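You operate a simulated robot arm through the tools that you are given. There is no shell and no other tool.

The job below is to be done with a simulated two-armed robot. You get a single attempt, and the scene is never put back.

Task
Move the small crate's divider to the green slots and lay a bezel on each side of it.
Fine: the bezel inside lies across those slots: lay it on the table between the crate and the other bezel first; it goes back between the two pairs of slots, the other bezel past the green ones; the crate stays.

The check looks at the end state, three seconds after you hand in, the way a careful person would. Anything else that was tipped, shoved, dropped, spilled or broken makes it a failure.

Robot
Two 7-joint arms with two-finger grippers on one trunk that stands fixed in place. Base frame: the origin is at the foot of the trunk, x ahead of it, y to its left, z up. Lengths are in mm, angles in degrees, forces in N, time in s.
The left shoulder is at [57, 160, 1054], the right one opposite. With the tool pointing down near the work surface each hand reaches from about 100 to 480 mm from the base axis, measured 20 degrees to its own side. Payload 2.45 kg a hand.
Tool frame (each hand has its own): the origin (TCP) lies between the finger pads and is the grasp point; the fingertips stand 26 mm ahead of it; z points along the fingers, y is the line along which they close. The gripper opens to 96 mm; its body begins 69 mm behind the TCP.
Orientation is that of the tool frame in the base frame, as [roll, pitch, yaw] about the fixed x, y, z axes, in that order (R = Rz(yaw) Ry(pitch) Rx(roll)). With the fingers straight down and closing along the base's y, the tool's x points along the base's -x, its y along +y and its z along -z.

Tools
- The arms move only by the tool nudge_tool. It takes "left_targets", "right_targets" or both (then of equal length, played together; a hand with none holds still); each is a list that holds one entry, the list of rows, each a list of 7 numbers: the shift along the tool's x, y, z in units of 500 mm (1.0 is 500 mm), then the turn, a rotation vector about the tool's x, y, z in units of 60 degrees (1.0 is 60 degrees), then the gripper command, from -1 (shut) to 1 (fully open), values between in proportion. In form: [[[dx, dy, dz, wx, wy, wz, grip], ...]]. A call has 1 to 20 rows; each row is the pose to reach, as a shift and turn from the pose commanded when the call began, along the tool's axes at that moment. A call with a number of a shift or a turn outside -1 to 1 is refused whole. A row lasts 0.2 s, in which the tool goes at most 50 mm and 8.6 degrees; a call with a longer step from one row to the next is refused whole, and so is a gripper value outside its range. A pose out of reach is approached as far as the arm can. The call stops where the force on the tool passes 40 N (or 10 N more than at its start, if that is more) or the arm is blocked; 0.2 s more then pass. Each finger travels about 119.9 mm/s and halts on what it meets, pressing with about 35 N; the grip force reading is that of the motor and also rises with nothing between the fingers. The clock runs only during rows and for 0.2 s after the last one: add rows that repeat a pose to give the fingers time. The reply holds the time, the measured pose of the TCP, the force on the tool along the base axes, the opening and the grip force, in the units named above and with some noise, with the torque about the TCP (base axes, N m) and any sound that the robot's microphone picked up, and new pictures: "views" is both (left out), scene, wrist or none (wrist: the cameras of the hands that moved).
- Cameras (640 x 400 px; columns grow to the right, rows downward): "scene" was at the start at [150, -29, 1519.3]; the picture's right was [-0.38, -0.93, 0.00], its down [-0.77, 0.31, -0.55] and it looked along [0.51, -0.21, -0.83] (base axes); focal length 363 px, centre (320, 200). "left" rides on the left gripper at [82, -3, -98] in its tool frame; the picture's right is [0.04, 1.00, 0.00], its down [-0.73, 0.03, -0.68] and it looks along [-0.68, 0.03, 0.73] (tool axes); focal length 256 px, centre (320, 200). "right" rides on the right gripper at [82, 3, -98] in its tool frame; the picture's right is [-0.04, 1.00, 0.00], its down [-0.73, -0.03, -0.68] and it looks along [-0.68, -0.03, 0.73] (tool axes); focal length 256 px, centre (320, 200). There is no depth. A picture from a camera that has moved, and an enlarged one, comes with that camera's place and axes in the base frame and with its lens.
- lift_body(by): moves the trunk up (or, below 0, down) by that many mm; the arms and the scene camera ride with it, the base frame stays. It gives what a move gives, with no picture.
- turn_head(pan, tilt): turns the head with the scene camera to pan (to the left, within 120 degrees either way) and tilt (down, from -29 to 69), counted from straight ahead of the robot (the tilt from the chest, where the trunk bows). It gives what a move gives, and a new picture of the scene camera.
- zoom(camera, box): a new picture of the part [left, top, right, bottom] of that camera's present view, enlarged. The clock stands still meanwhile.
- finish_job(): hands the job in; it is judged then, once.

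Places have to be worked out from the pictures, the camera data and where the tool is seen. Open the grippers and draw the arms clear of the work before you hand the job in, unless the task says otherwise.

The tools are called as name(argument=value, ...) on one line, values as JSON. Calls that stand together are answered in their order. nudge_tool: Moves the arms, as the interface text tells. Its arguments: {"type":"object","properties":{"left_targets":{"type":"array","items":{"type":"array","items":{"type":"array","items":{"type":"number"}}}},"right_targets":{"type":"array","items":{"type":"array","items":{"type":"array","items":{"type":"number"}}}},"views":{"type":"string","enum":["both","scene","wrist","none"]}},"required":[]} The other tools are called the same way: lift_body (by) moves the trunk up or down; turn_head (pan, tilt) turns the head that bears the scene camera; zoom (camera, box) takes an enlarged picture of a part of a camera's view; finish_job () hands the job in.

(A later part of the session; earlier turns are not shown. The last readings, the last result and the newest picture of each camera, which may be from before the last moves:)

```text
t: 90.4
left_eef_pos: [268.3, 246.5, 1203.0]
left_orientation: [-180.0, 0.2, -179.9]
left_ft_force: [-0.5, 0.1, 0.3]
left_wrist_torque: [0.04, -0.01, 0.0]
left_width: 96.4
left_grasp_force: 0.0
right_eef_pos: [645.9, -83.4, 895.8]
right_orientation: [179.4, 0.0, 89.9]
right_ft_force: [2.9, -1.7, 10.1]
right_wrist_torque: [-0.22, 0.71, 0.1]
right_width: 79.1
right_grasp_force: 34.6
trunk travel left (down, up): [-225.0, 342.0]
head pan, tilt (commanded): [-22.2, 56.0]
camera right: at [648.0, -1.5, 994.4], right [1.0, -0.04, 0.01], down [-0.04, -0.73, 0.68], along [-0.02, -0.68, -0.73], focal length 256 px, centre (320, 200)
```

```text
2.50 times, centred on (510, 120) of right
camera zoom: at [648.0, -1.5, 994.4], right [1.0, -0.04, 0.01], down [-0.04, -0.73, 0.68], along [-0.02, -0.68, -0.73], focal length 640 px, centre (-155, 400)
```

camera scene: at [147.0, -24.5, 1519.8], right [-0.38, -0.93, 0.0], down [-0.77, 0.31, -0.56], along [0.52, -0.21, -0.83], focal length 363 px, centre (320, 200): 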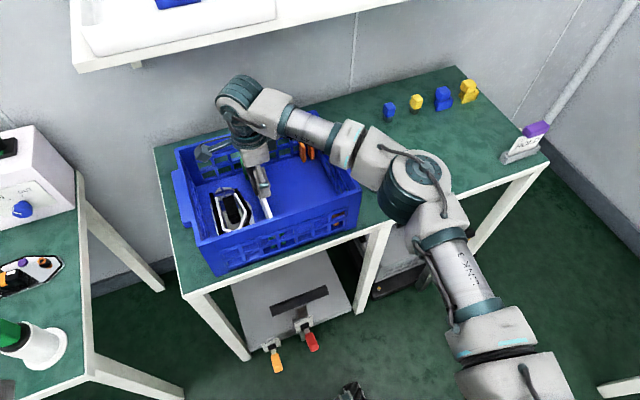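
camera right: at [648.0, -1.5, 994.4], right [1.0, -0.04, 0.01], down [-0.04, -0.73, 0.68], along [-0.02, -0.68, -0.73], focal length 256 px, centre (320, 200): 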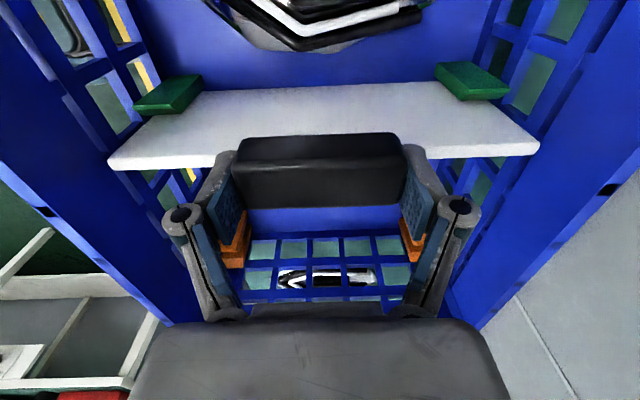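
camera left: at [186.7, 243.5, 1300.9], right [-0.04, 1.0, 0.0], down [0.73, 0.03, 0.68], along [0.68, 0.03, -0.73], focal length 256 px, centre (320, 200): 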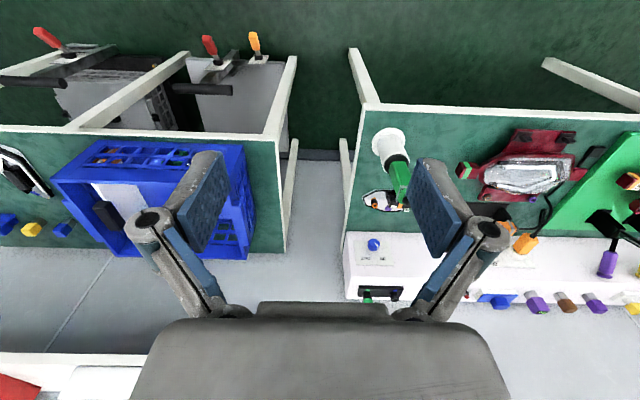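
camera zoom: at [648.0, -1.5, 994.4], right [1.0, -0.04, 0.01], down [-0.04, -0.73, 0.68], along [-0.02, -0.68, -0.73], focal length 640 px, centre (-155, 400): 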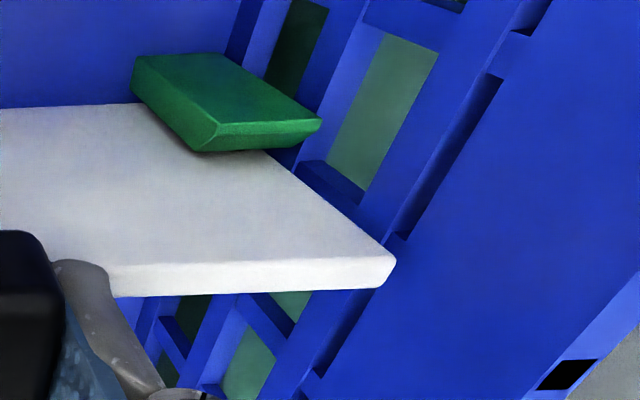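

Contact again at ≈895.8, at the near end with +2.9 N in x (near corner riding on something). I ease up, shift +2.5 mm in x and lower again.

nudge_tool(right_targets=[[[0, 0, -0.006, 0, 0, 0, -1], [0, 0.0025, -0.008, 0, 0, 0, -1], [0, 0.005, -0.008, 0, 0, 0, -1], [0, 0.005, -0.008, 0, 0, 0, -1], [0, 0.005, -0.003, 0, 0, 0, -1], [0, 0.005, 0.0, 0, 0, 0, -1], [0, 0.005, 0.002, 0, 0, 0, -1], [0, 0.005, 0.002, 0, 0, 0, -1]]], views="wrist")

zoom(camera="right", box=[60, 50, 220, 200])

zoom(camera="right", box=[420, 40, 600, 200])

```text
t: 92.2
left_eef_pos: [267.6, 245.5, 1203.4]
left_orientation: [-179.8, 0.2, -179.9]
left_ft_force: [0.9, -0.9, 0.3]
left_wrist_torque: [-0.02, -0.01, -0.02]
left_width: 95.9
left_grasp_force: 0.1
right_eef_pos: [647.3, -82.5, 896.3]
right_orientation: [179.2, -0.1, 89.9]
right_ft_force: [6.8, -1.1, 24.2]
right_wrist_torque: [-0.15, 0.97, 0.37]
right_width: 79.3
right_grasp_force: 34.9
trunk travel left (down, up): [-225.0, 342.0]
head pan, tilt (commanded): [-22.2, 56.0]
camera right: at [649.7, -1.0, 995.3], right [1.0, -0.04, 0.01], down [-0.04, -0.73, 0.68], along [-0.02, -0.68, -0.74], focal length 256 px, centre (320, 200)
```

right: 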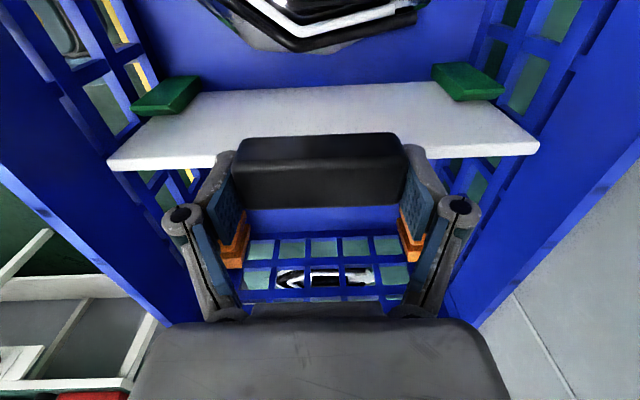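

```text
2.67 times, centred on (140, 125) of right
camera zoom: at [649.7, -1.0, 995.3], right [1.0, -0.04, 0.01], down [-0.04, -0.73, 0.68], along [-0.02, -0.68, -0.74], focal length 683 px, centre (800, 400)
```

zoom: 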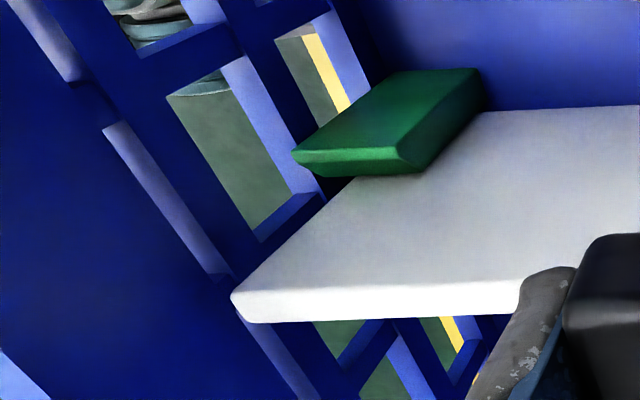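

```text
2.50 times, centred on (510, 120) of right
camera zoom: at [649.7, -1.0, 995.3], right [1.0, -0.04, 0.01], down [-0.04, -0.73, 0.68], along [-0.02, -0.68, -0.74], focal length 640 px, centre (-155, 400)
```

zoom: 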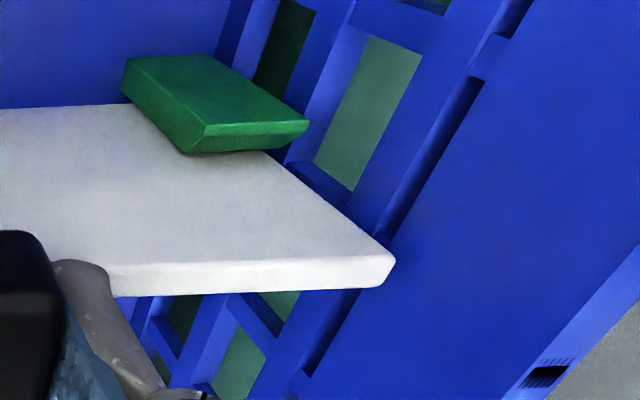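

Near-end contact persists regardless of x. Before forcing anything I ease off 4 mm and check whether the crate itself has shifted or tilted, using the scene camera.

nudge_tool(right_targets=[[[0, -0.0025, -0.006, 0, 0, 0, -1], [0, -0.004, -0.012, 0, 0, 0, -1], [0, -0.004, -0.012, 0, 0, 0, -1], [0, -0.004, -0.012, 0, 0, 0, -1]]], views="scene")

zoom(camera="scene", box=[160, 90, 370, 290])

zoom(camera="scene", box=[180, 190, 260, 290])

```text
t: 93.2
left_eef_pos: [268.3, 246.2, 1202.6]
left_orientation: [-180.0, 0.2, -179.9]
left_ft_force: [0.2, 0.7, 0.1]
left_wrist_torque: [0.01, -0.02, -0.03]
left_width: 96.2
left_grasp_force: 0.1
right_eef_pos: [645.3, -83.0, 899.8]
right_orientation: [179.7, 0.0, 89.7]
right_ft_force: [-0.4, 0.1, -0.3]
right_wrist_torque: [0.01, 0.01, -0.02]
right_width: 79.3
right_grasp_force: 35.4
trunk travel left (down, up): [-225.0, 342.0]
head pan, tilt (commanded): [-22.2, 56.0]
camera scene: at [150.5, -24.2, 1519.3], right [-0.38, -0.93, 0.0], down [-0.77, 0.31, -0.56], along [0.51, -0.21, -0.83], focal length 363 px, centre (320, 200)
```

scene: 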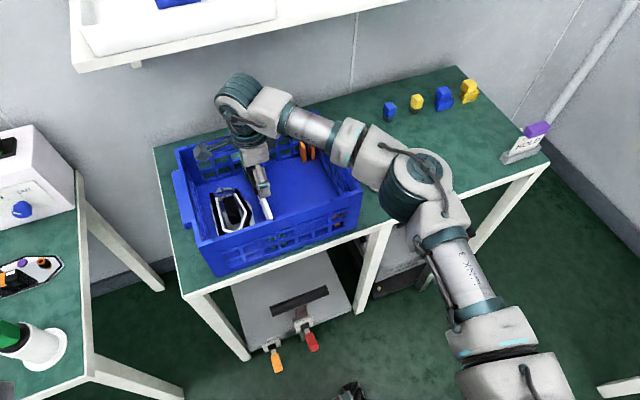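

```text
2.00 times, centred on (265, 190) of scene
camera zoom: at [150.5, -24.2, 1519.3], right [-0.38, -0.93, 0.0], down [-0.77, 0.31, -0.56], along [0.51, -0.21, -0.83], focal length 726 px, centre (430, 220)
```

zoom: 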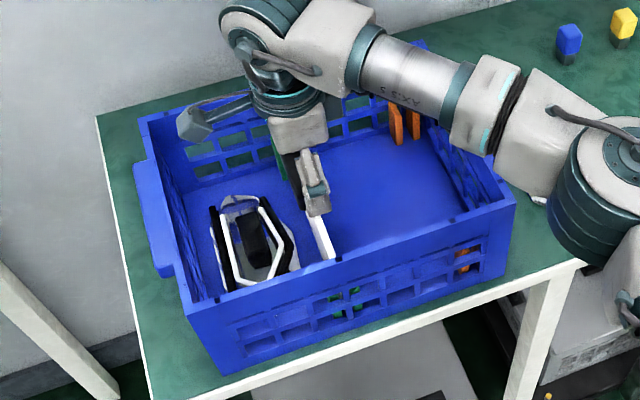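

```text
4.00 times, centred on (220, 240) of scene
camera zoom: at [150.5, -24.2, 1519.3], right [-0.38, -0.93, 0.0], down [-0.77, 0.31, -0.56], along [0.51, -0.21, -0.83], focal length 1453 px, centre (720, 40)
```

zoom: 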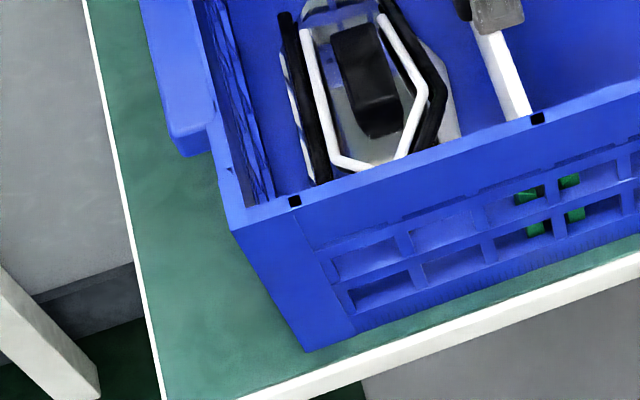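

The crate hasn't moved. I'll raise the divider again and back it off in y so the wrist camera can look straight into the floor of both green slots.

nudge_tool(right_targets=[[[0, 0, -0.04, 0, 0, 0, -1], [0, 0, -0.09, 0, 0, 0, -1], [0, 0, -0.14, 0, 0, 0, -1], [0, 0, -0.19, 0, 0, 0, -1], [0, 0, -0.24, 0, 0, 0, -1], [0, 0, -0.28, 0, 0, 0, -1], [0, 0, -0.302, 0, 0, 0, -1], [-0.038, 0, -0.302, 0, 0, 0, -1], [-0.076, 0, -0.302, 0, 0, 0, -1], [-0.076, 0, -0.302, 0, 0, 0, -1]]], views="wrist")

zoom(camera="right", box=[190, 0, 270, 50])

zoom(camera="right", box=[370, 0, 450, 50])

```text
t: 95.4
left_eef_pos: [269.4, 245.3, 1202.1]
left_orientation: [-179.9, 0.1, -180.0]
left_ft_force: [0.2, 0.4, -0.5]
left_wrist_torque: [-0.02, -0.02, -0.03]
left_width: 96.1
left_grasp_force: 0.0
right_eef_pos: [646.2, -120.9, 1050.1]
right_orientation: [179.7, -0.2, 89.8]
right_ft_force: [0.3, -0.7, -0.9]
right_wrist_torque: [0.03, 0.02, 0.01]
right_width: 78.9
right_grasp_force: 35.5
trunk travel left (down, up): [-225.0, 342.0]
head pan, tilt (commanded): [-22.2, 56.0]
camera right: at [647.6, -39.3, 1148.5], right [1.0, -0.04, 0.01], down [-0.04, -0.73, 0.68], along [-0.02, -0.68, -0.73], focal length 256 px, centre (320, 200)
```

right: 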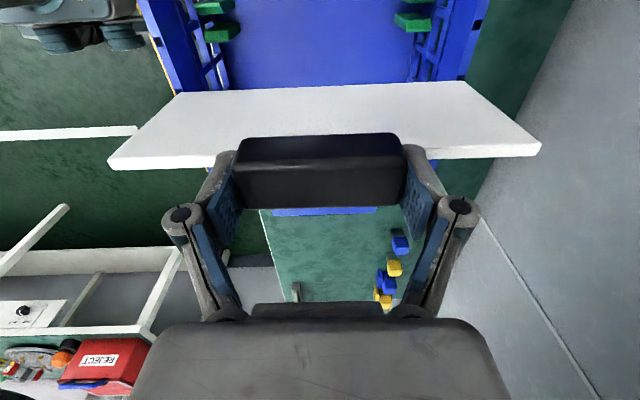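

```text
8.00 times, centred on (230, 25) of right
camera zoom: at [647.6, -39.3, 1148.5], right [1.0, -0.04, 0.01], down [-0.04, -0.73, 0.68], along [-0.02, -0.68, -0.73], focal length 2048 px, centre (1040, 1600)
```

zoom: 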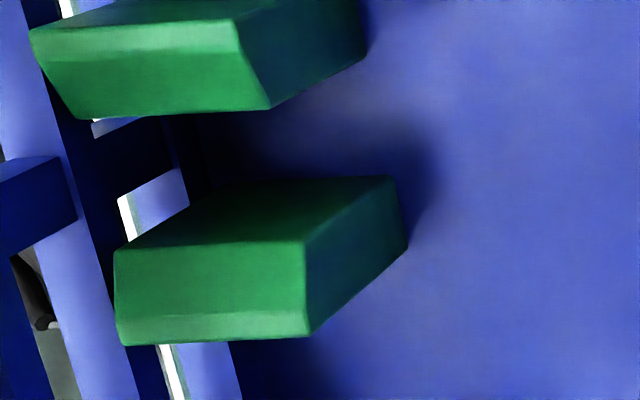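

```text
8.00 times, centred on (410, 25) of right
camera zoom: at [647.6, -39.3, 1148.5], right [1.0, -0.04, 0.01], down [-0.04, -0.73, 0.68], along [-0.02, -0.68, -0.73], focal length 2048 px, centre (-400, 1600)
```

zoom: 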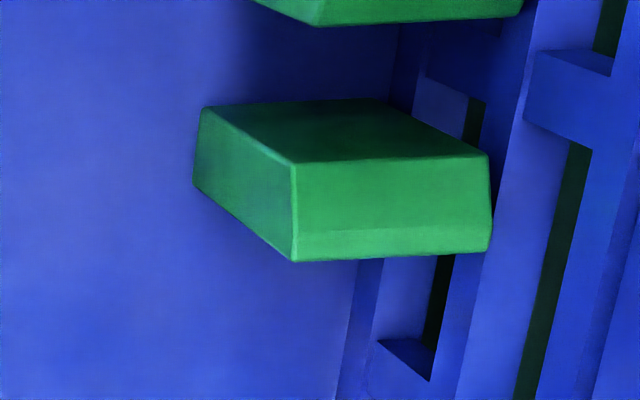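

The slots themselves look open (slot walls y≈ −75/−90, floor ≈762). I zoom tighter into the near slot floor, which is in shadow.

zoom(camera="right", box=[205, 5, 245, 35])

zoom(camera="right", box=[390, 0, 430, 25])

zoom(camera="right", box=[90, 70, 350, 190])

zoom(camera="scene", box=[180, 70, 340, 230])

```text
13.33 times, centred on (225, 20) of right
camera zoom: at [647.6, -39.3, 1148.5], right [1.0, -0.04, 0.01], down [-0.04, -0.73, 0.68], along [-0.02, -0.68, -0.73], focal length 3413 px, centre (1587, 2600)
```

zoom: 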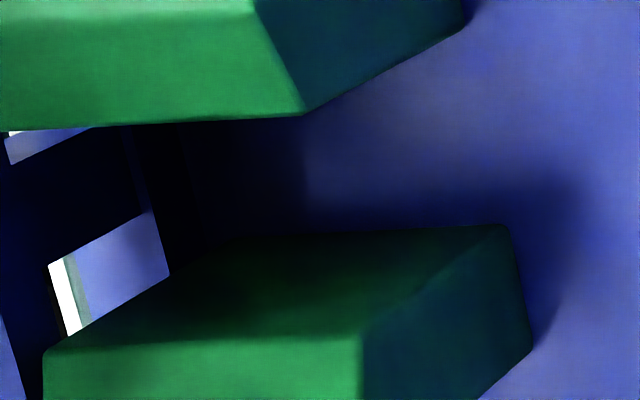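

```text
16.00 times, centred on (410, 12) of right
camera zoom: at [647.6, -39.3, 1148.5], right [1.0, -0.04, 0.01], down [-0.04, -0.73, 0.68], along [-0.02, -0.68, -0.73], focal length 4096 px, centre (-1120, 3200)
```

zoom: 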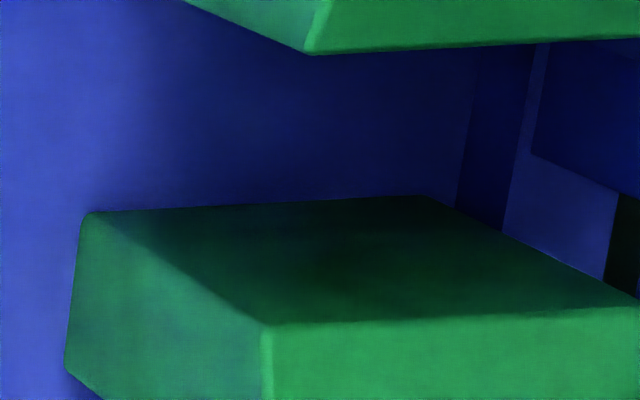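

```text
2.46 times, centred on (220, 130) of right
camera zoom: at [647.6, -39.3, 1148.5], right [1.0, -0.04, 0.01], down [-0.04, -0.73, 0.68], along [-0.02, -0.68, -0.73], focal length 630 px, centre (566, 372)
```

zoom: 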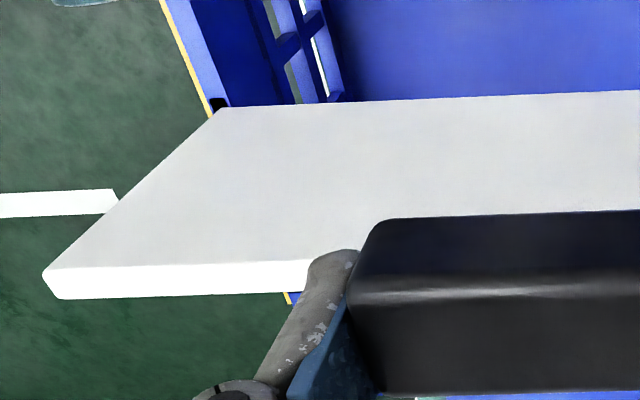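

```text
2.50 times, centred on (260, 150) of scene
camera zoom: at [150.4, -25.3, 1519.4], right [-0.38, -0.93, 0.0], down [-0.77, 0.31, -0.56], along [0.51, -0.21, -0.83], focal length 908 px, centre (470, 325)
```

zoom: 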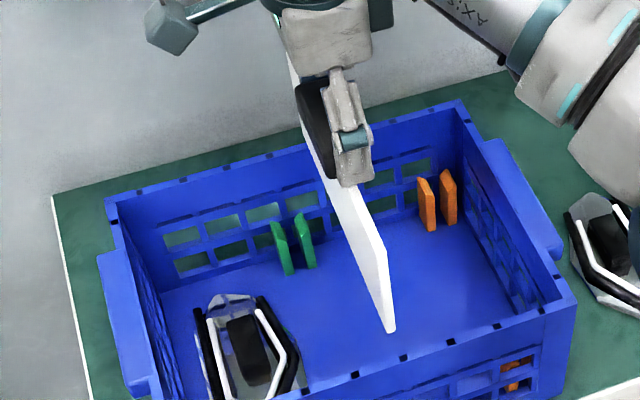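

As a clean diagnostic I'll lower the divider right here (y≈ −121, open floor between the slot pairs) to see at what height it touches the plain floor.

nudge_tool(right_targets=[[[-0.01, 0, 0.04, 0, 0, 0, -1], [-0.02, 0, 0.09, 0, 0, 0, -1], [-0.02, 0, 0.14, 0, 0, 0, -1], [-0.02, 0, 0.19, 0, 0, 0, -1], [-0.02, 0, 0.23, 0, 0, 0, -1], [-0.02, 0, 0.27, 0, 0, 0, -1], [-0.02, 0, 0.295, 0, 0, 0, -1], [-0.02, 0, 0.302, 0, 0, 0, -1], [-0.02, 0, 0.302, 0, 0, 0, -1]]], views="none")

```text
t: 97.4
left_eef_pos: [268.1, 245.5, 1203.0]
left_orientation: [-179.9, 0.0, -179.9]
left_ft_force: [0.5, -0.3, 0.8]
left_wrist_torque: [-0.02, -0.02, 0.03]
left_width: 96.0
left_grasp_force: 0.1
right_eef_pos: [645.8, -130.9, 899.4]
right_orientation: [179.5, 0.0, 89.8]
right_ft_force: [-0.4, 0.0, -0.6]
right_wrist_torque: [0.02, -0.01, -0.01]
right_width: 79.2
right_grasp_force: 35.3
trunk travel left (down, up): [-225.0, 342.0]
head pan, tilt (commanded): [-22.2, 56.0]
```

Free at z=899.4 over the open floor. Lowering 4 mm in small steps.

nudge_tool(right_targets=[[[0, 0, 0.004, 0, 0, 0, -1], [0, 0, 0.008, 0, 0, 0, -1], [0, 0, 0.008, 0, 0, 0, -1]]], views="none")

```text
t: 98.2
left_eef_pos: [268.8, 245.6, 1202.4]
left_orientation: [-179.9, 0.1, -179.9]
left_ft_force: [0.5, 0.5, 0.7]
left_wrist_torque: [0.02, 0.0, 0.01]
left_width: 96.0
left_grasp_force: 0.1
right_eef_pos: [645.4, -131.0, 894.9]
right_orientation: [179.6, 0.1, 89.8]
right_ft_force: [-0.2, -0.8, -1.4]
right_wrist_torque: [-0.01, -0.04, -0.03]
right_width: 79.2
right_grasp_force: 34.6
trunk travel left (down, up): [-225.0, 342.0]
head pan, tilt (commanded): [-22.2, 56.0]
```

No contact at 894.9 here (it already stopped at ~896 in the slot). Continuing 2 mm.

nudge_tool(right_targets=[[[0, 0, 0.002, 0, 0, 0, -1], [0, 0, 0.004, 0, 0, 0, -1], [0, 0, 0.004, 0, 0, 0, -1]]], views="none")

```text
t: 99.0
left_eef_pos: [269.5, 246.8, 1202.5]
left_orientation: [-179.9, 0.1, -179.9]
left_ft_force: [0.1, 0.1, 0.3]
left_wrist_torque: [0.02, -0.02, -0.03]
left_width: 96.1
left_grasp_force: 0.0
right_eef_pos: [645.5, -131.9, 893.4]
right_orientation: [179.5, 0.0, 89.8]
right_ft_force: [0.3, -0.3, -0.5]
right_wrist_torque: [-0.03, 0.0, 0.0]
right_width: 79.2
right_grasp_force: 35.6
trunk travel left (down, up): [-225.0, 342.0]
head pan, tilt (commanded): [-22.2, 56.0]
```

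Still free at 893.4. Another 2 mm.

nudge_tool(right_targets=[[[0, 0, 0.002, 0, 0, 0, -1], [0, 0, 0.004, 0, 0, 0, -1], [0, 0, 0.004, 0, 0, 0, -1]]], views="none")

```text
t: 99.8
left_eef_pos: [270.3, 247.0, 1203.5]
left_orientation: [-180.0, 0.1, -179.9]
left_ft_force: [0.0, 0.3, -0.6]
left_wrist_torque: [0.0, 0.0, 0.02]
left_width: 96.0
left_grasp_force: 0.1
right_eef_pos: [646.4, -130.3, 890.9]
right_orientation: [179.6, 0.1, 89.8]
right_ft_force: [-0.7, -0.4, -0.6]
right_wrist_torque: [0.01, 0.04, -0.02]
right_width: 79.2
right_grasp_force: 35.0
trunk travel left (down, up): [-225.0, 342.0]
head pan, tilt (commanded): [-22.2, 56.0]
```

Open floor gives no contact even at 890.9, so something at the near end of the green slot holds the panel ~5 mm up. I raise 5 mm, shift −8 mm in y and look closely into the near slot from this lower viewpoint.

nudge_tool(right_targets=[[[0, 0, -0.01, 0, 0, 0, -1], [-0.008, 0, -0.01, 0, 0, 0, -1], [-0.016, 0, -0.01, 0, 0, 0, -1], [-0.016, 0, -0.01, 0, 0, 0, -1]]], views="wrist")

zoom(camera="right", box=[110, 0, 210, 70])

zoom(camera="right", box=[420, 0, 520, 70])

```text
t: 100.8
left_eef_pos: [270.1, 244.8, 1203.1]
left_orientation: [-179.9, 0.1, -180.0]
left_ft_force: [0.6, 0.8, 0.2]
left_wrist_torque: [-0.02, -0.02, 0.0]
left_width: 95.9
left_grasp_force: 0.0
right_eef_pos: [647.3, -139.4, 895.9]
right_orientation: [179.7, 0.1, 89.8]
right_ft_force: [-0.6, -0.5, -0.4]
right_wrist_torque: [0.0, 0.02, -0.01]
right_width: 79.1
right_grasp_force: 34.9
trunk travel left (down, up): [-225.0, 342.0]
head pan, tilt (commanded): [-22.2, 56.0]
camera right: at [648.5, -56.9, 994.7], right [1.0, -0.04, 0.01], down [-0.04, -0.73, 0.68], along [-0.02, -0.68, -0.73], focal length 256 px, centre (320, 200)
```

right: 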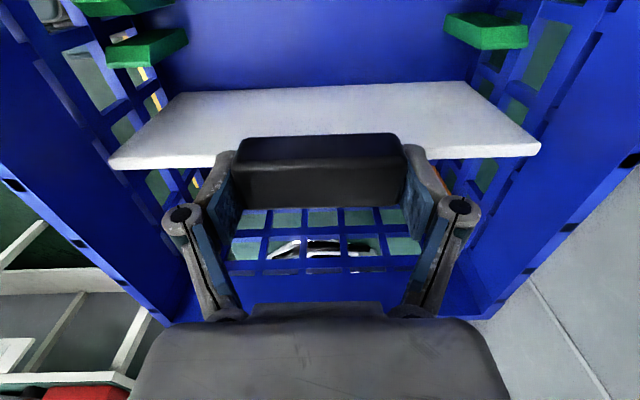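

```text
5.71 times, centred on (160, 35) of right
camera zoom: at [648.5, -56.9, 994.7], right [1.0, -0.04, 0.01], down [-0.04, -0.73, 0.68], along [-0.02, -0.68, -0.73], focal length 1463 px, centre (1234, 1143)
```

zoom: 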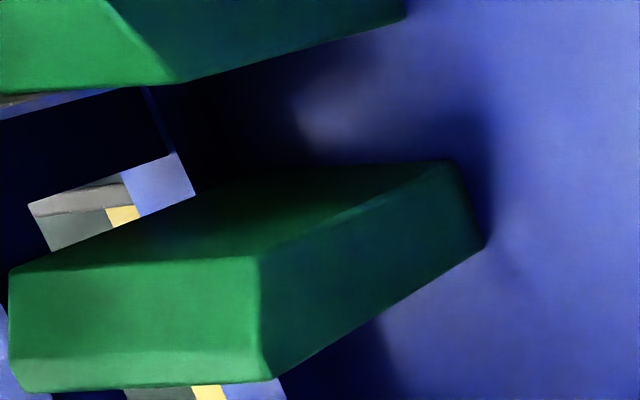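

```text
5.71 times, centred on (470, 35) of right
camera zoom: at [648.5, -56.9, 994.7], right [1.0, -0.04, 0.01], down [-0.04, -0.73, 0.68], along [-0.02, -0.68, -0.73], focal length 1463 px, centre (-537, 1143)
```

zoom: 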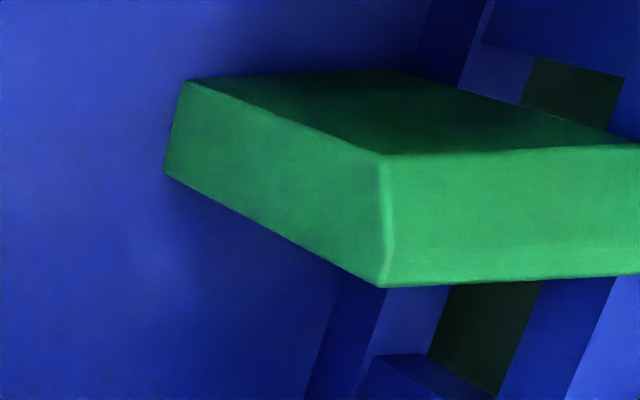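

No object is visible there either. I'll find the true floor height on the open floor for reference: lowering step by step again.

nudge_tool(right_targets=[[[0, 0, 0.006, 0, 0, 0, -1], [0, 0, 0.01, 0, 0, 0, -1], [0, 0, 0.012, 0, 0, 0, -1], [0, 0, 0.014, 0, 0, 0, -1], [0, 0, 0.014, 0, 0, 0, -1]]], views="none")

```text
t: 102.0
left_eef_pos: [268.5, 246.4, 1203.1]
left_orientation: [-179.8, 0.3, -179.9]
left_ft_force: [0.1, -0.4, 0.2]
left_wrist_torque: [-0.04, -0.01, -0.02]
left_width: 96.3
left_grasp_force: 0.1
right_eef_pos: [645.7, -138.8, 890.0]
right_orientation: [179.4, 0.0, 89.8]
right_ft_force: [2.5, -0.7, 9.9]
right_wrist_torque: [-0.07, 0.86, 0.09]
right_width: 79.3
right_grasp_force: 34.6
trunk travel left (down, up): [-225.0, 342.0]
head pan, tilt (commanded): [-22.2, 56.0]
```

Open floor contact is at z≈890, so in the green slot something ~5 mm high is under the near end. I ease off and look through the near wall's holes at the empty green slot with the scene camera.

nudge_tool(right_targets=[[[0, 0, -0.006, 0, 0, 0, -1], [0, 0, -0.012, 0, 0, 0, -1], [0, 0, -0.012, 0, 0, 0, -1]]], views="none")

zoom(camera="scene", box=[248, 225, 278, 250])

zoom(camera="scene", box=[320, 205, 350, 235])

zoom(camera="left", box=[60, 130, 180, 200])

```text
t: 102.8
left_eef_pos: [269.6, 245.0, 1202.6]
left_orientation: [-179.9, 0.0, -179.9]
left_ft_force: [0.0, 0.5, 1.8]
left_wrist_torque: [-0.03, -0.01, 0.03]
left_width: 96.0
left_grasp_force: 0.0
right_eef_pos: [646.4, -139.8, 895.0]
right_orientation: [179.5, 0.0, 89.8]
right_ft_force: [-0.1, 0.0, -0.8]
right_wrist_torque: [0.0, 0.0, 0.02]
right_width: 79.0
right_grasp_force: 35.1
trunk travel left (down, up): [-225.0, 342.0]
head pan, tilt (commanded): [-22.2, 56.0]
```

```text
16.00 times, centred on (263, 238) of scene
camera zoom: at [150.6, -24.8, 1519.3], right [-0.38, -0.93, 0.0], down [-0.77, 0.31, -0.56], along [0.51, -0.21, -0.83], focal length 5811 px, centre (1232, -400)
```

zoom: 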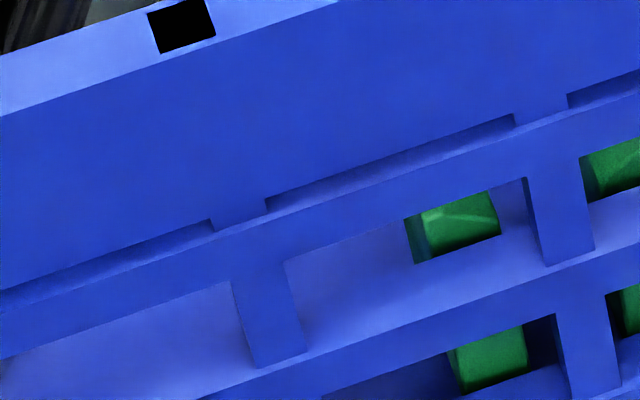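

```text
13.33 times, centred on (335, 220) of scene
camera zoom: at [150.6, -24.8, 1519.3], right [-0.38, -0.93, 0.0], down [-0.77, 0.31, -0.56], along [0.51, -0.21, -0.83], focal length 4842 px, centre (120, -67)
```

zoom: 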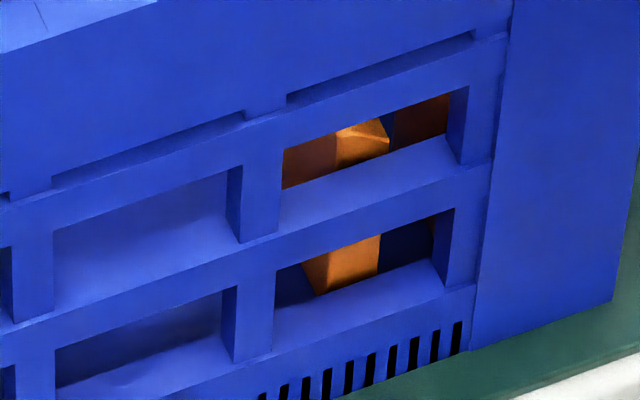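

```text
5.33 times, centred on (120, 165) of left
camera zoom: at [187.8, 243.5, 1300.8], right [-0.04, 1.0, 0.0], down [0.73, 0.03, 0.68], along [0.68, 0.03, -0.73], focal length 1365 px, centre (1387, 387)
```

zoom: 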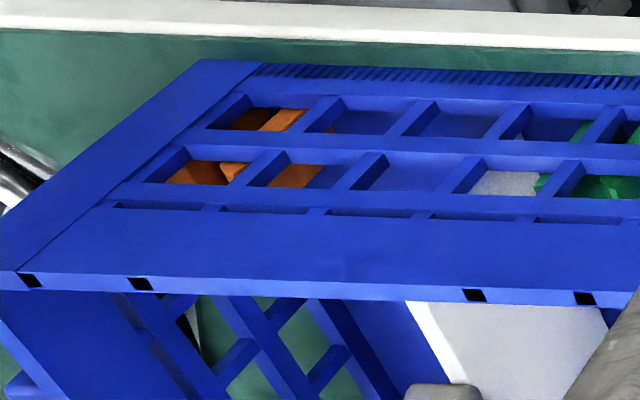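

I zoom harder into the dark end of the near green slot from the current wrist view.

zoom(camera="right", box=[130, 5, 180, 35])

zoom(camera="right", box=[140, 10, 165, 26])

zoom(camera="right", box=[440, 0, 500, 30])

```text
12.80 times, centred on (155, 20) of right
camera zoom: at [648.3, -57.4, 993.4], right [1.0, -0.04, 0.01], down [-0.04, -0.73, 0.68], along [-0.02, -0.68, -0.73], focal length 3277 px, centre (2432, 2504)
```

zoom: 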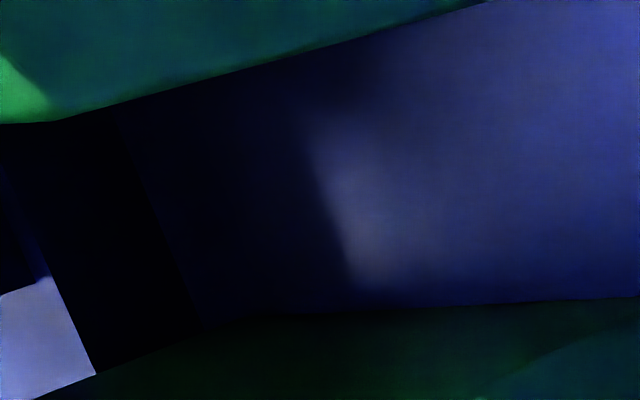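

```text
16.00 times, centred on (152, 18) of right
camera zoom: at [648.3, -57.4, 993.4], right [1.0, -0.04, 0.01], down [-0.04, -0.73, 0.68], along [-0.02, -0.68, -0.73], focal length 4096 px, centre (3000, 3112)
```

zoom: 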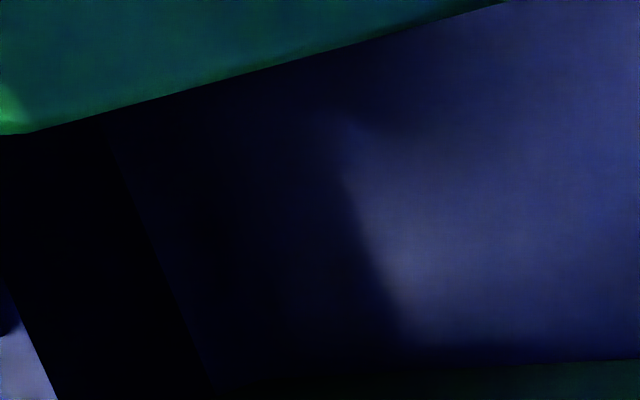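

```text
10.67 times, centred on (470, 15) of right
camera zoom: at [648.3, -57.4, 993.4], right [1.0, -0.04, 0.01], down [-0.04, -0.73, 0.68], along [-0.02, -0.68, -0.73], focal length 2730 px, centre (-1280, 2173)
```

zoom: 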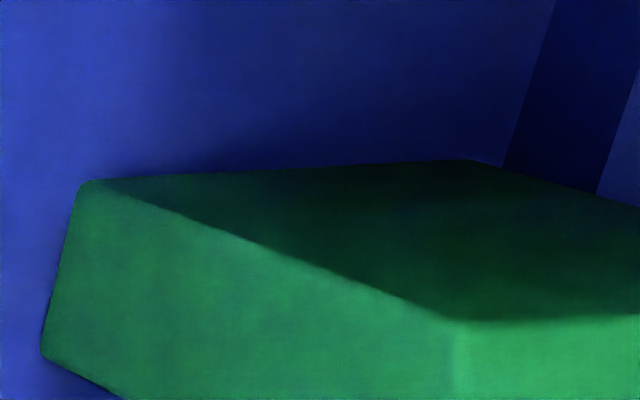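

Nothing is lying there. The panel is ~2.6 mm off-centre in x between the end walls (515…772), so I'll retry: raise, move back over the green slot, re-centre in x, and lower again.

nudge_tool(right_targets=[[[0, 0, -0.05, 0, 0, 0, -1], [0, 0, -0.11, 0, 0, 0, -1], [0, 0, -0.17, 0, 0, 0, -1], [0, 0, -0.23, 0, 0, 0, -1], [0, 0, -0.28, 0, 0, 0, -1], [0, 0, -0.31, 0, 0, 0, -1], [0.04, -0.002, -0.31, 0, 0, 0, -1], [0.08, -0.004, -0.31, 0, 0, 0, -1], [0.112, -0.0055, -0.31, 0, 0, 0, -1], [0.112, -0.0055, -0.31, 0, 0, 0, -1], [0.112, -0.0055, -0.31, 0, 0, 0, -1]]], views="wrist")

zoom(camera="right", box=[170, 10, 270, 110])

zoom(camera="right", box=[380, 0, 480, 100])

```text
t: 105.2
left_eef_pos: [269.3, 244.7, 1202.3]
left_orientation: [-179.9, 0.1, -179.8]
left_ft_force: [0.0, -0.1, -0.2]
left_wrist_torque: [-0.03, 0.01, -0.01]
left_width: 95.9
left_grasp_force: 0.1
right_eef_pos: [641.2, -84.5, 1050.0]
right_orientation: [179.5, 0.0, 89.8]
right_ft_force: [-0.3, 0.4, -0.3]
right_wrist_torque: [-0.01, -0.02, 0.0]
right_width: 78.9
right_grasp_force: 34.6
trunk travel left (down, up): [-225.0, 342.0]
head pan, tilt (commanded): [-22.2, 56.0]
camera right: at [645.0, -2.0, 1149.5], right [1.0, -0.04, 0.01], down [-0.04, -0.73, 0.68], along [-0.02, -0.68, -0.73], focal length 256 px, centre (320, 200)
```

right: 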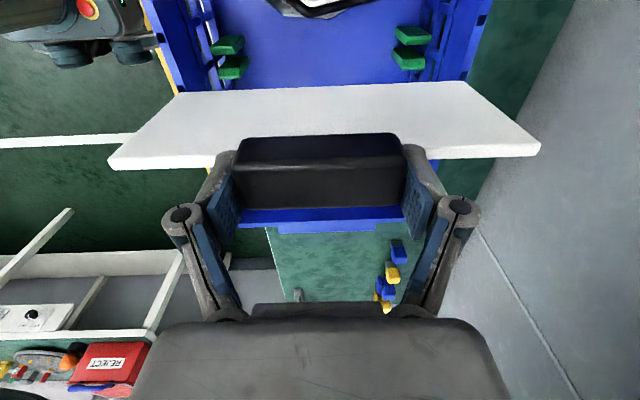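

```text
4.00 times, centred on (220, 60) of right
camera zoom: at [645.0, -2.0, 1149.5], right [1.0, -0.04, 0.01], down [-0.04, -0.73, 0.68], along [-0.02, -0.68, -0.73], focal length 1024 px, centre (720, 760)
```

zoom: 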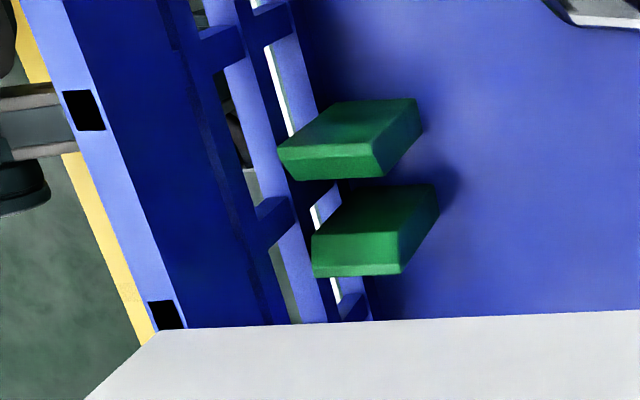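

```text
4.00 times, centred on (430, 50) of right
camera zoom: at [645.0, -2.0, 1149.5], right [1.0, -0.04, 0.01], down [-0.04, -0.73, 0.68], along [-0.02, -0.68, -0.73], focal length 1024 px, centre (-120, 800)
```

zoom: 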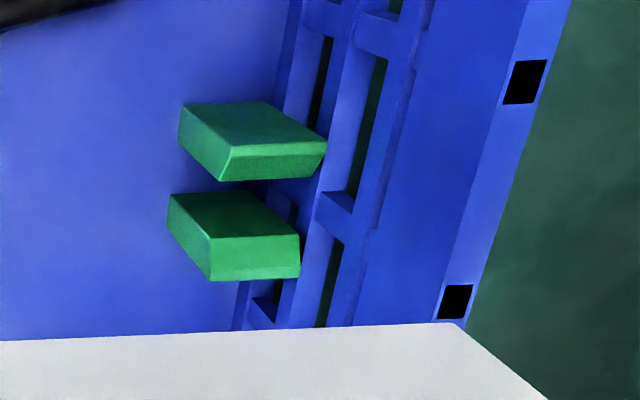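

Now the panel is centred between the rims (near gap ≈3.5 mm, far ≈4.4 mm). Lowering again to z≈900.

nudge_tool(right_targets=[[[0, 0, 0.04, 0, 0, 0, -1], [0, 0, 0.09, 0, 0, 0, -1], [0, 0, 0.14, 0, 0, 0, -1], [0, 0, 0.18, 0, 0, 0, -1], [0, 0, 0.22, 0, 0, 0, -1], [0, 0, 0.25, 0, 0, 0, -1], [0, 0, 0.28, 0, 0, 0, -1], [0, 0, 0.3, 0, 0, 0, -1], [0, 0, 0.3, 0, 0, 0, -1]]], views="none")

```text
t: 107.2
left_eef_pos: [269.7, 246.7, 1202.1]
left_orientation: [-179.9, 0.0, -179.9]
left_ft_force: [-0.9, 0.6, -0.6]
left_wrist_torque: [0.02, -0.02, 0.0]
left_width: 95.9
left_grasp_force: 0.1
right_eef_pos: [643.1, -80.9, 899.8]
right_orientation: [179.6, 0.0, 89.8]
right_ft_force: [0.6, -0.6, 0.5]
right_wrist_torque: [0.02, 0.01, 0.01]
right_width: 79.1
right_grasp_force: 35.6
trunk travel left (down, up): [-225.0, 342.0]
head pan, tilt (commanded): [-22.2, 56.0]
```

Free at ~900. Lowering 5 mm in small steps.

nudge_tool(right_targets=[[[0, 0, 0.004, 0, 0, 0, -1], [0, 0, 0.007, 0, 0, 0, -1], [0, 0, 0.01, 0, 0, 0, -1], [0, 0, 0.01, 0, 0, 0, -1]]], views="wrist")

zoom(camera="right", box=[60, 50, 220, 200])

zoom(camera="right", box=[420, 40, 600, 200])

```text
t: 108.2
left_eef_pos: [268.8, 246.1, 1202.0]
left_orientation: [-179.9, 0.2, -179.8]
left_ft_force: [-0.3, 0.2, -0.6]
left_wrist_torque: [0.0, -0.01, 0.04]
left_width: 96.0
left_grasp_force: 0.0
right_eef_pos: [643.0, -83.3, 895.7]
right_orientation: [179.5, 0.0, 89.8]
right_ft_force: [0.2, 0.3, 3.1]
right_wrist_torque: [-0.02, 0.15, 0.03]
right_width: 79.1
right_grasp_force: 35.1
trunk travel left (down, up): [-225.0, 342.0]
head pan, tilt (commanded): [-22.2, 56.0]
camera right: at [645.8, -1.0, 994.3], right [1.0, -0.04, 0.01], down [-0.04, -0.73, 0.68], along [-0.02, -0.68, -0.73], focal length 256 px, centre (320, 200)
```

right: 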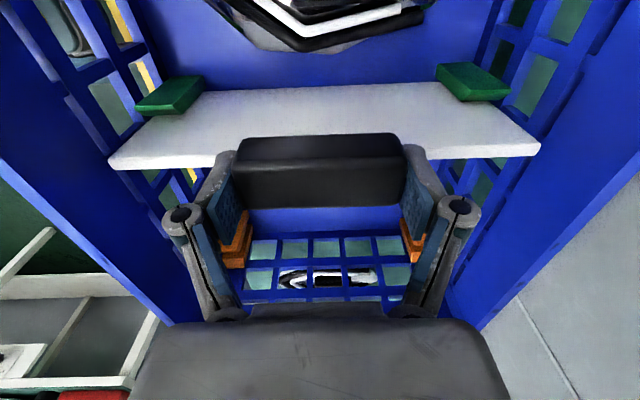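

```text
2.67 times, centred on (140, 125) of right
camera zoom: at [645.8, -1.0, 994.3], right [1.0, -0.04, 0.01], down [-0.04, -0.73, 0.68], along [-0.02, -0.68, -0.73], focal length 683 px, centre (800, 400)
```

zoom: 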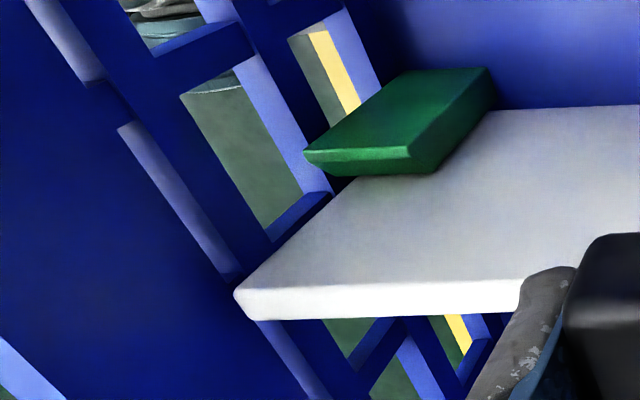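

```text
2.50 times, centred on (510, 120) of right
camera zoom: at [645.8, -1.0, 994.3], right [1.0, -0.04, 0.01], down [-0.04, -0.73, 0.68], along [-0.02, -0.68, -0.73], focal length 640 px, centre (-155, 400)
```

zoom: 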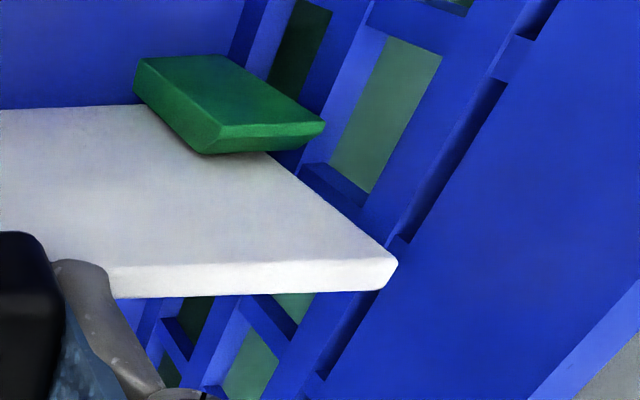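

Light contact (3 N) at 895.7. I press gently 2 mm further to see whether it slides on down.

nudge_tool(right_targets=[[[0, 0, 0.002, 0, 0, 0, -1], [0, 0, 0.004, 0, 0, 0, -1], [0, 0, 0.004, 0, 0, 0, -1]]], views="none")

```text
t: 109.0
left_eef_pos: [268.7, 245.8, 1203.4]
left_orientation: [-180.0, 0.2, -179.9]
left_ft_force: [-0.2, -0.7, -0.3]
left_wrist_torque: [-0.04, -0.01, 0.0]
left_width: 96.0
left_grasp_force: 0.0
right_eef_pos: [643.2, -82.0, 896.0]
right_orientation: [179.3, -0.1, 89.8]
right_ft_force: [8.7, -1.1, 20.6]
right_wrist_torque: [-0.15, 0.62, 0.18]
right_width: 79.4
right_grasp_force: 35.2
trunk travel left (down, up): [-225.0, 342.0]
head pan, tilt (commanded): [-22.2, 56.0]
```

Blocked again at ~896 regardless of x. I'll check whether it's local in y: raise 5 mm, shift −2.5 mm in y within the 15 mm slot and lower again.

nudge_tool(right_targets=[[[0, 0, -0.008, 0, 0, 0, -1], [-0.003, 0, -0.012, 0, 0, 0, -1], [-0.006, 0, -0.012, 0, 0, 0, -1], [-0.006, 0, -0.012, 0, 0, 0, -1], [-0.006, 0, -0.006, 0, 0, 0, -1], [-0.006, 0, -0.003, 0, 0, 0, -1], [-0.006, 0, 0.0, 0, 0, 0, -1], [-0.006, 0, 0.0, 0, 0, 0, -1]]], views="none")

```text
t: 110.8
left_eef_pos: [268.9, 246.1, 1202.9]
left_orientation: [-179.9, 0.2, -179.8]
left_ft_force: [1.2, 0.4, -0.5]
left_wrist_torque: [0.04, 0.02, -0.02]
left_width: 95.9
left_grasp_force: 0.1
right_eef_pos: [642.7, -87.4, 895.3]
right_orientation: [179.5, 0.0, 89.8]
right_ft_force: [1.5, -1.6, 16.4]
right_wrist_torque: [-0.26, 0.94, 0.06]
right_width: 79.2
right_grasp_force: 34.7
trunk travel left (down, up): [-225.0, 342.0]
head pan, tilt (commanded): [-22.2, 56.0]
```

Same stop. I try the other side of the slot (+5.5 mm from here).

nudge_tool(right_targets=[[[0, 0, -0.008, 0, 0, 0, -1], [0.004, 0, -0.012, 0, 0, 0, -1], [0.008, 0, -0.012, 0, 0, 0, -1], [0.011, 0, -0.012, 0, 0, 0, -1], [0.011, 0, -0.006, 0, 0, 0, -1], [0.011, 0, -0.002, 0, 0, 0, -1], [0.011, 0, 0.001, 0, 0, 0, -1], [0.011, 0, 0.001, 0, 0, 0, -1]]], views="none")

```text
t: 112.6
left_eef_pos: [266.9, 245.2, 1203.5]
left_orientation: [-179.9, 0.3, -179.9]
left_ft_force: [1.0, 0.9, 0.6]
left_wrist_torque: [-0.03, -0.01, 0.01]
left_width: 95.9
left_grasp_force: 0.1
right_eef_pos: [644.5, -79.4, 898.0]
right_orientation: [179.1, -0.2, 89.7]
right_ft_force: [10.9, -4.6, 36.8]
right_wrist_torque: [-0.05, 1.35, 0.18]
right_width: 79.1
right_grasp_force: 35.0
trunk travel left (down, up): [-225.0, 342.0]
head pan, tilt (commanded): [-22.2, 56.0]
```

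The stop is higher toward +y (~897 vs 895.4 at −y): an inclined/raised thing near that end. I release the pressure, raise the divider fully, back off and tilt the hand so its camera can look straight down into the near green slot.

nudge_tool(right_targets=[[[-0.005, 0, -0.01, 0, 0, 0, -1], [-0.006, 0, -0.05, 0, 0, 0, -1], [-0.006, 0, -0.11, 0, 0, 0, -1], [-0.006, 0, -0.17, 0, 0, 0, -1], [-0.006, 0, -0.23, 0, 0, 0, -1], [-0.006, 0, -0.29, 0, 0, 0, -1], [-0.006, 0, -0.34, 0, 0, 0, -1], [-0.006, 0, -0.37, 0, 0, 0, -1], [-0.07, 0, -0.37, 0, 0, 0, -1], [-0.14, 0, -0.37, 0, 0, 0, -1], [-0.2, 0, -0.37, 0, 0, 0, -1], [-0.2, 0, -0.37, 0, 0.1, 0, -1], [-0.2, 0, -0.37, 0, 0.2, 0, -1], [-0.2, 0, -0.37, 0, 0.3, 0, -1], [-0.2, 0, -0.37, 0, 0.4, 0, -1], [-0.2, 0, -0.37, 0, 0.4, 0, -1]]], views="both")

zoom(camera="right", box=[180, 20, 300, 110])

zoom(camera="right", box=[340, 20, 460, 110])

```text
t: 116.0
left_eef_pos: [268.2, 245.5, 1201.9]
left_orientation: [-179.9, 0.1, -179.9]
left_ft_force: [0.5, -0.1, -0.7]
left_wrist_torque: [0.02, 0.01, 0.0]
left_width: 95.9
left_grasp_force: 0.1
right_eef_pos: [640.4, -181.9, 1077.7]
right_orientation: [179.5, -24.1, 90.1]
right_ft_force: [-0.8, 0.4, -0.6]
right_wrist_torque: [-0.01, -0.02, 0.0]
right_width: 79.3
right_grasp_force: 35.2
trunk travel left (down, up): [-225.0, 342.0]
head pan, tilt (commanded): [-22.2, 56.0]
camera scene: at [150.3, -26.3, 1519.4], right [-0.38, -0.93, 0.0], down [-0.77, 0.31, -0.56], along [0.51, -0.21, -0.83], focal length 363 px, centre (320, 200)
camera right: at [643.6, -147.4, 1201.3], right [1.0, -0.04, -0.01], down [-0.03, -0.95, 0.32], along [-0.02, -0.32, -0.95], focal length 256 px, centre (320, 200)
```

scene: 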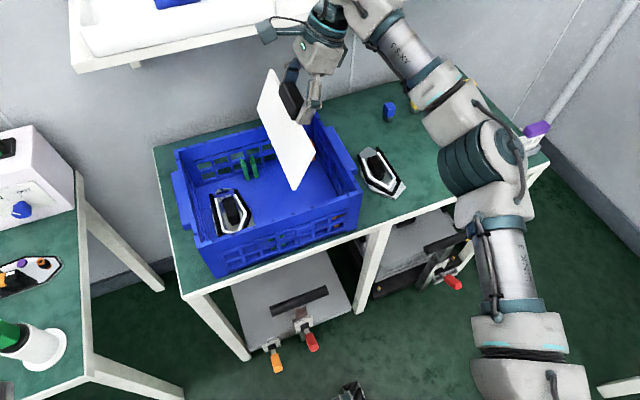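
right: 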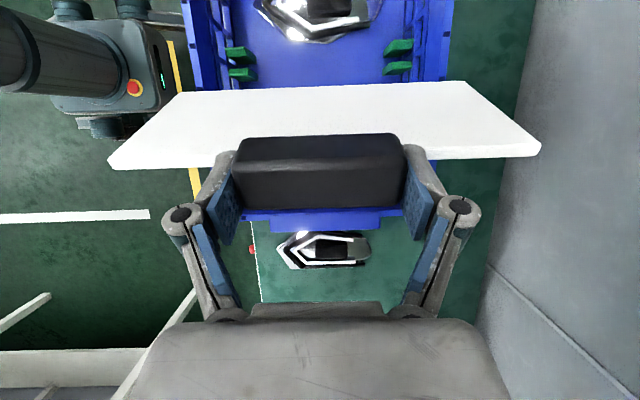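

```text
4.44 times, centred on (240, 65) of right
camera zoom: at [643.6, -147.4, 1201.3], right [1.0, -0.04, -0.01], down [-0.03, -0.95, 0.32], along [-0.02, -0.32, -0.95], focal length 1138 px, centre (676, 800)
```

zoom: 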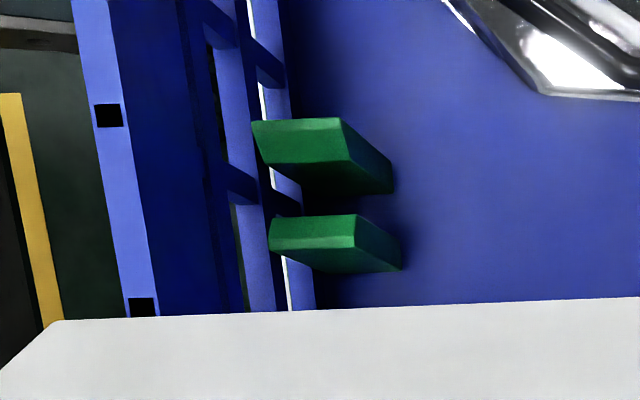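

```text
4.44 times, centred on (400, 65) of right
camera zoom: at [643.6, -147.4, 1201.3], right [1.0, -0.04, -0.01], down [-0.03, -0.95, 0.32], along [-0.02, -0.32, -0.95], focal length 1138 px, centre (-36, 800)
```

zoom: 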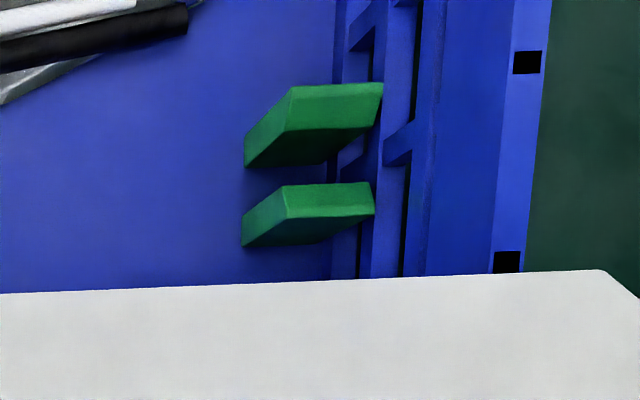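

From this side I can see the fins' other faces. I shift +24 mm in y so the line of sight runs straight down into the slots.

nudge_tool(right_targets=[[[0.022, 0, 0.0098, 0, 0, 0, -1], [0.0438, 0, 0.0196, 0, 0, 0, -1], [0.0438, 0, 0.0196, 0, 0, 0, -1], [0.0438, 0, 0.0196, 0, 0, 0, -1]]], views="wrist")

zoom(camera="right", box=[200, 40, 270, 100])

zoom(camera="right", box=[360, 30, 430, 90])

```text
t: 117.0
left_eef_pos: [267.6, 246.0, 1203.1]
left_orientation: [-179.9, 0.0, -179.8]
left_ft_force: [-0.4, -0.1, 0.6]
left_wrist_torque: [-0.02, 0.02, 0.0]
left_width: 95.9
left_grasp_force: 0.1
right_eef_pos: [642.0, -156.0, 1079.2]
right_orientation: [179.5, -24.1, 90.0]
right_ft_force: [0.4, -0.4, -0.9]
right_wrist_torque: [0.0, -0.02, 0.01]
right_width: 79.1
right_grasp_force: 35.2
trunk travel left (down, up): [-225.0, 342.0]
head pan, tilt (commanded): [-22.2, 56.0]
camera right: at [643.9, -122.3, 1201.2], right [1.0, -0.04, -0.01], down [-0.03, -0.95, 0.32], along [-0.02, -0.32, -0.95], focal length 256 px, centre (320, 200)
```

right: 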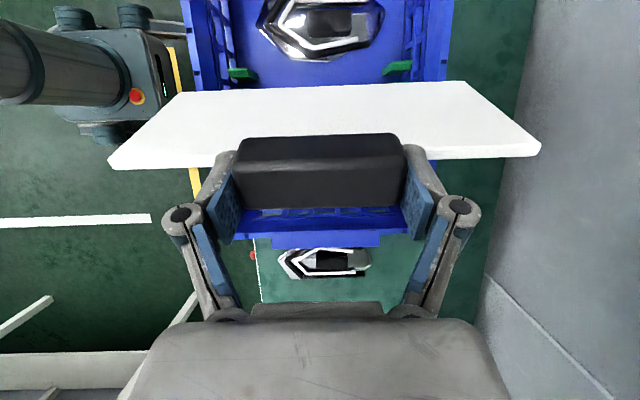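

```text
6.67 times, centred on (235, 70) of right
camera zoom: at [643.9, -122.3, 1201.2], right [1.0, -0.04, -0.01], down [-0.03, -0.95, 0.32], along [-0.02, -0.32, -0.95], focal length 1707 px, centre (887, 1067)
```

zoom: 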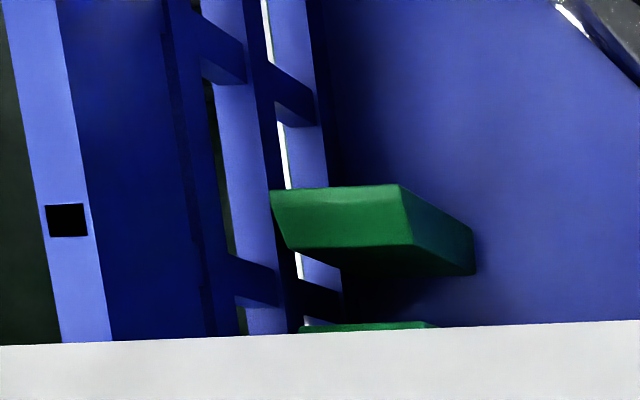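

```text
6.67 times, centred on (395, 60) of right
camera zoom: at [643.9, -122.3, 1201.2], right [1.0, -0.04, -0.01], down [-0.03, -0.95, 0.32], along [-0.02, -0.32, -0.95], focal length 1707 px, centre (-180, 1133)
```

zoom: 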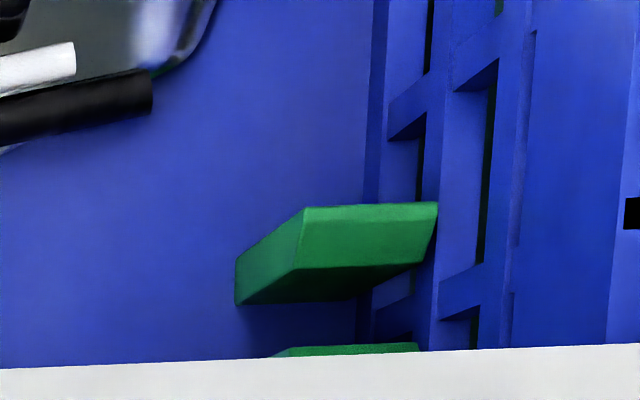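

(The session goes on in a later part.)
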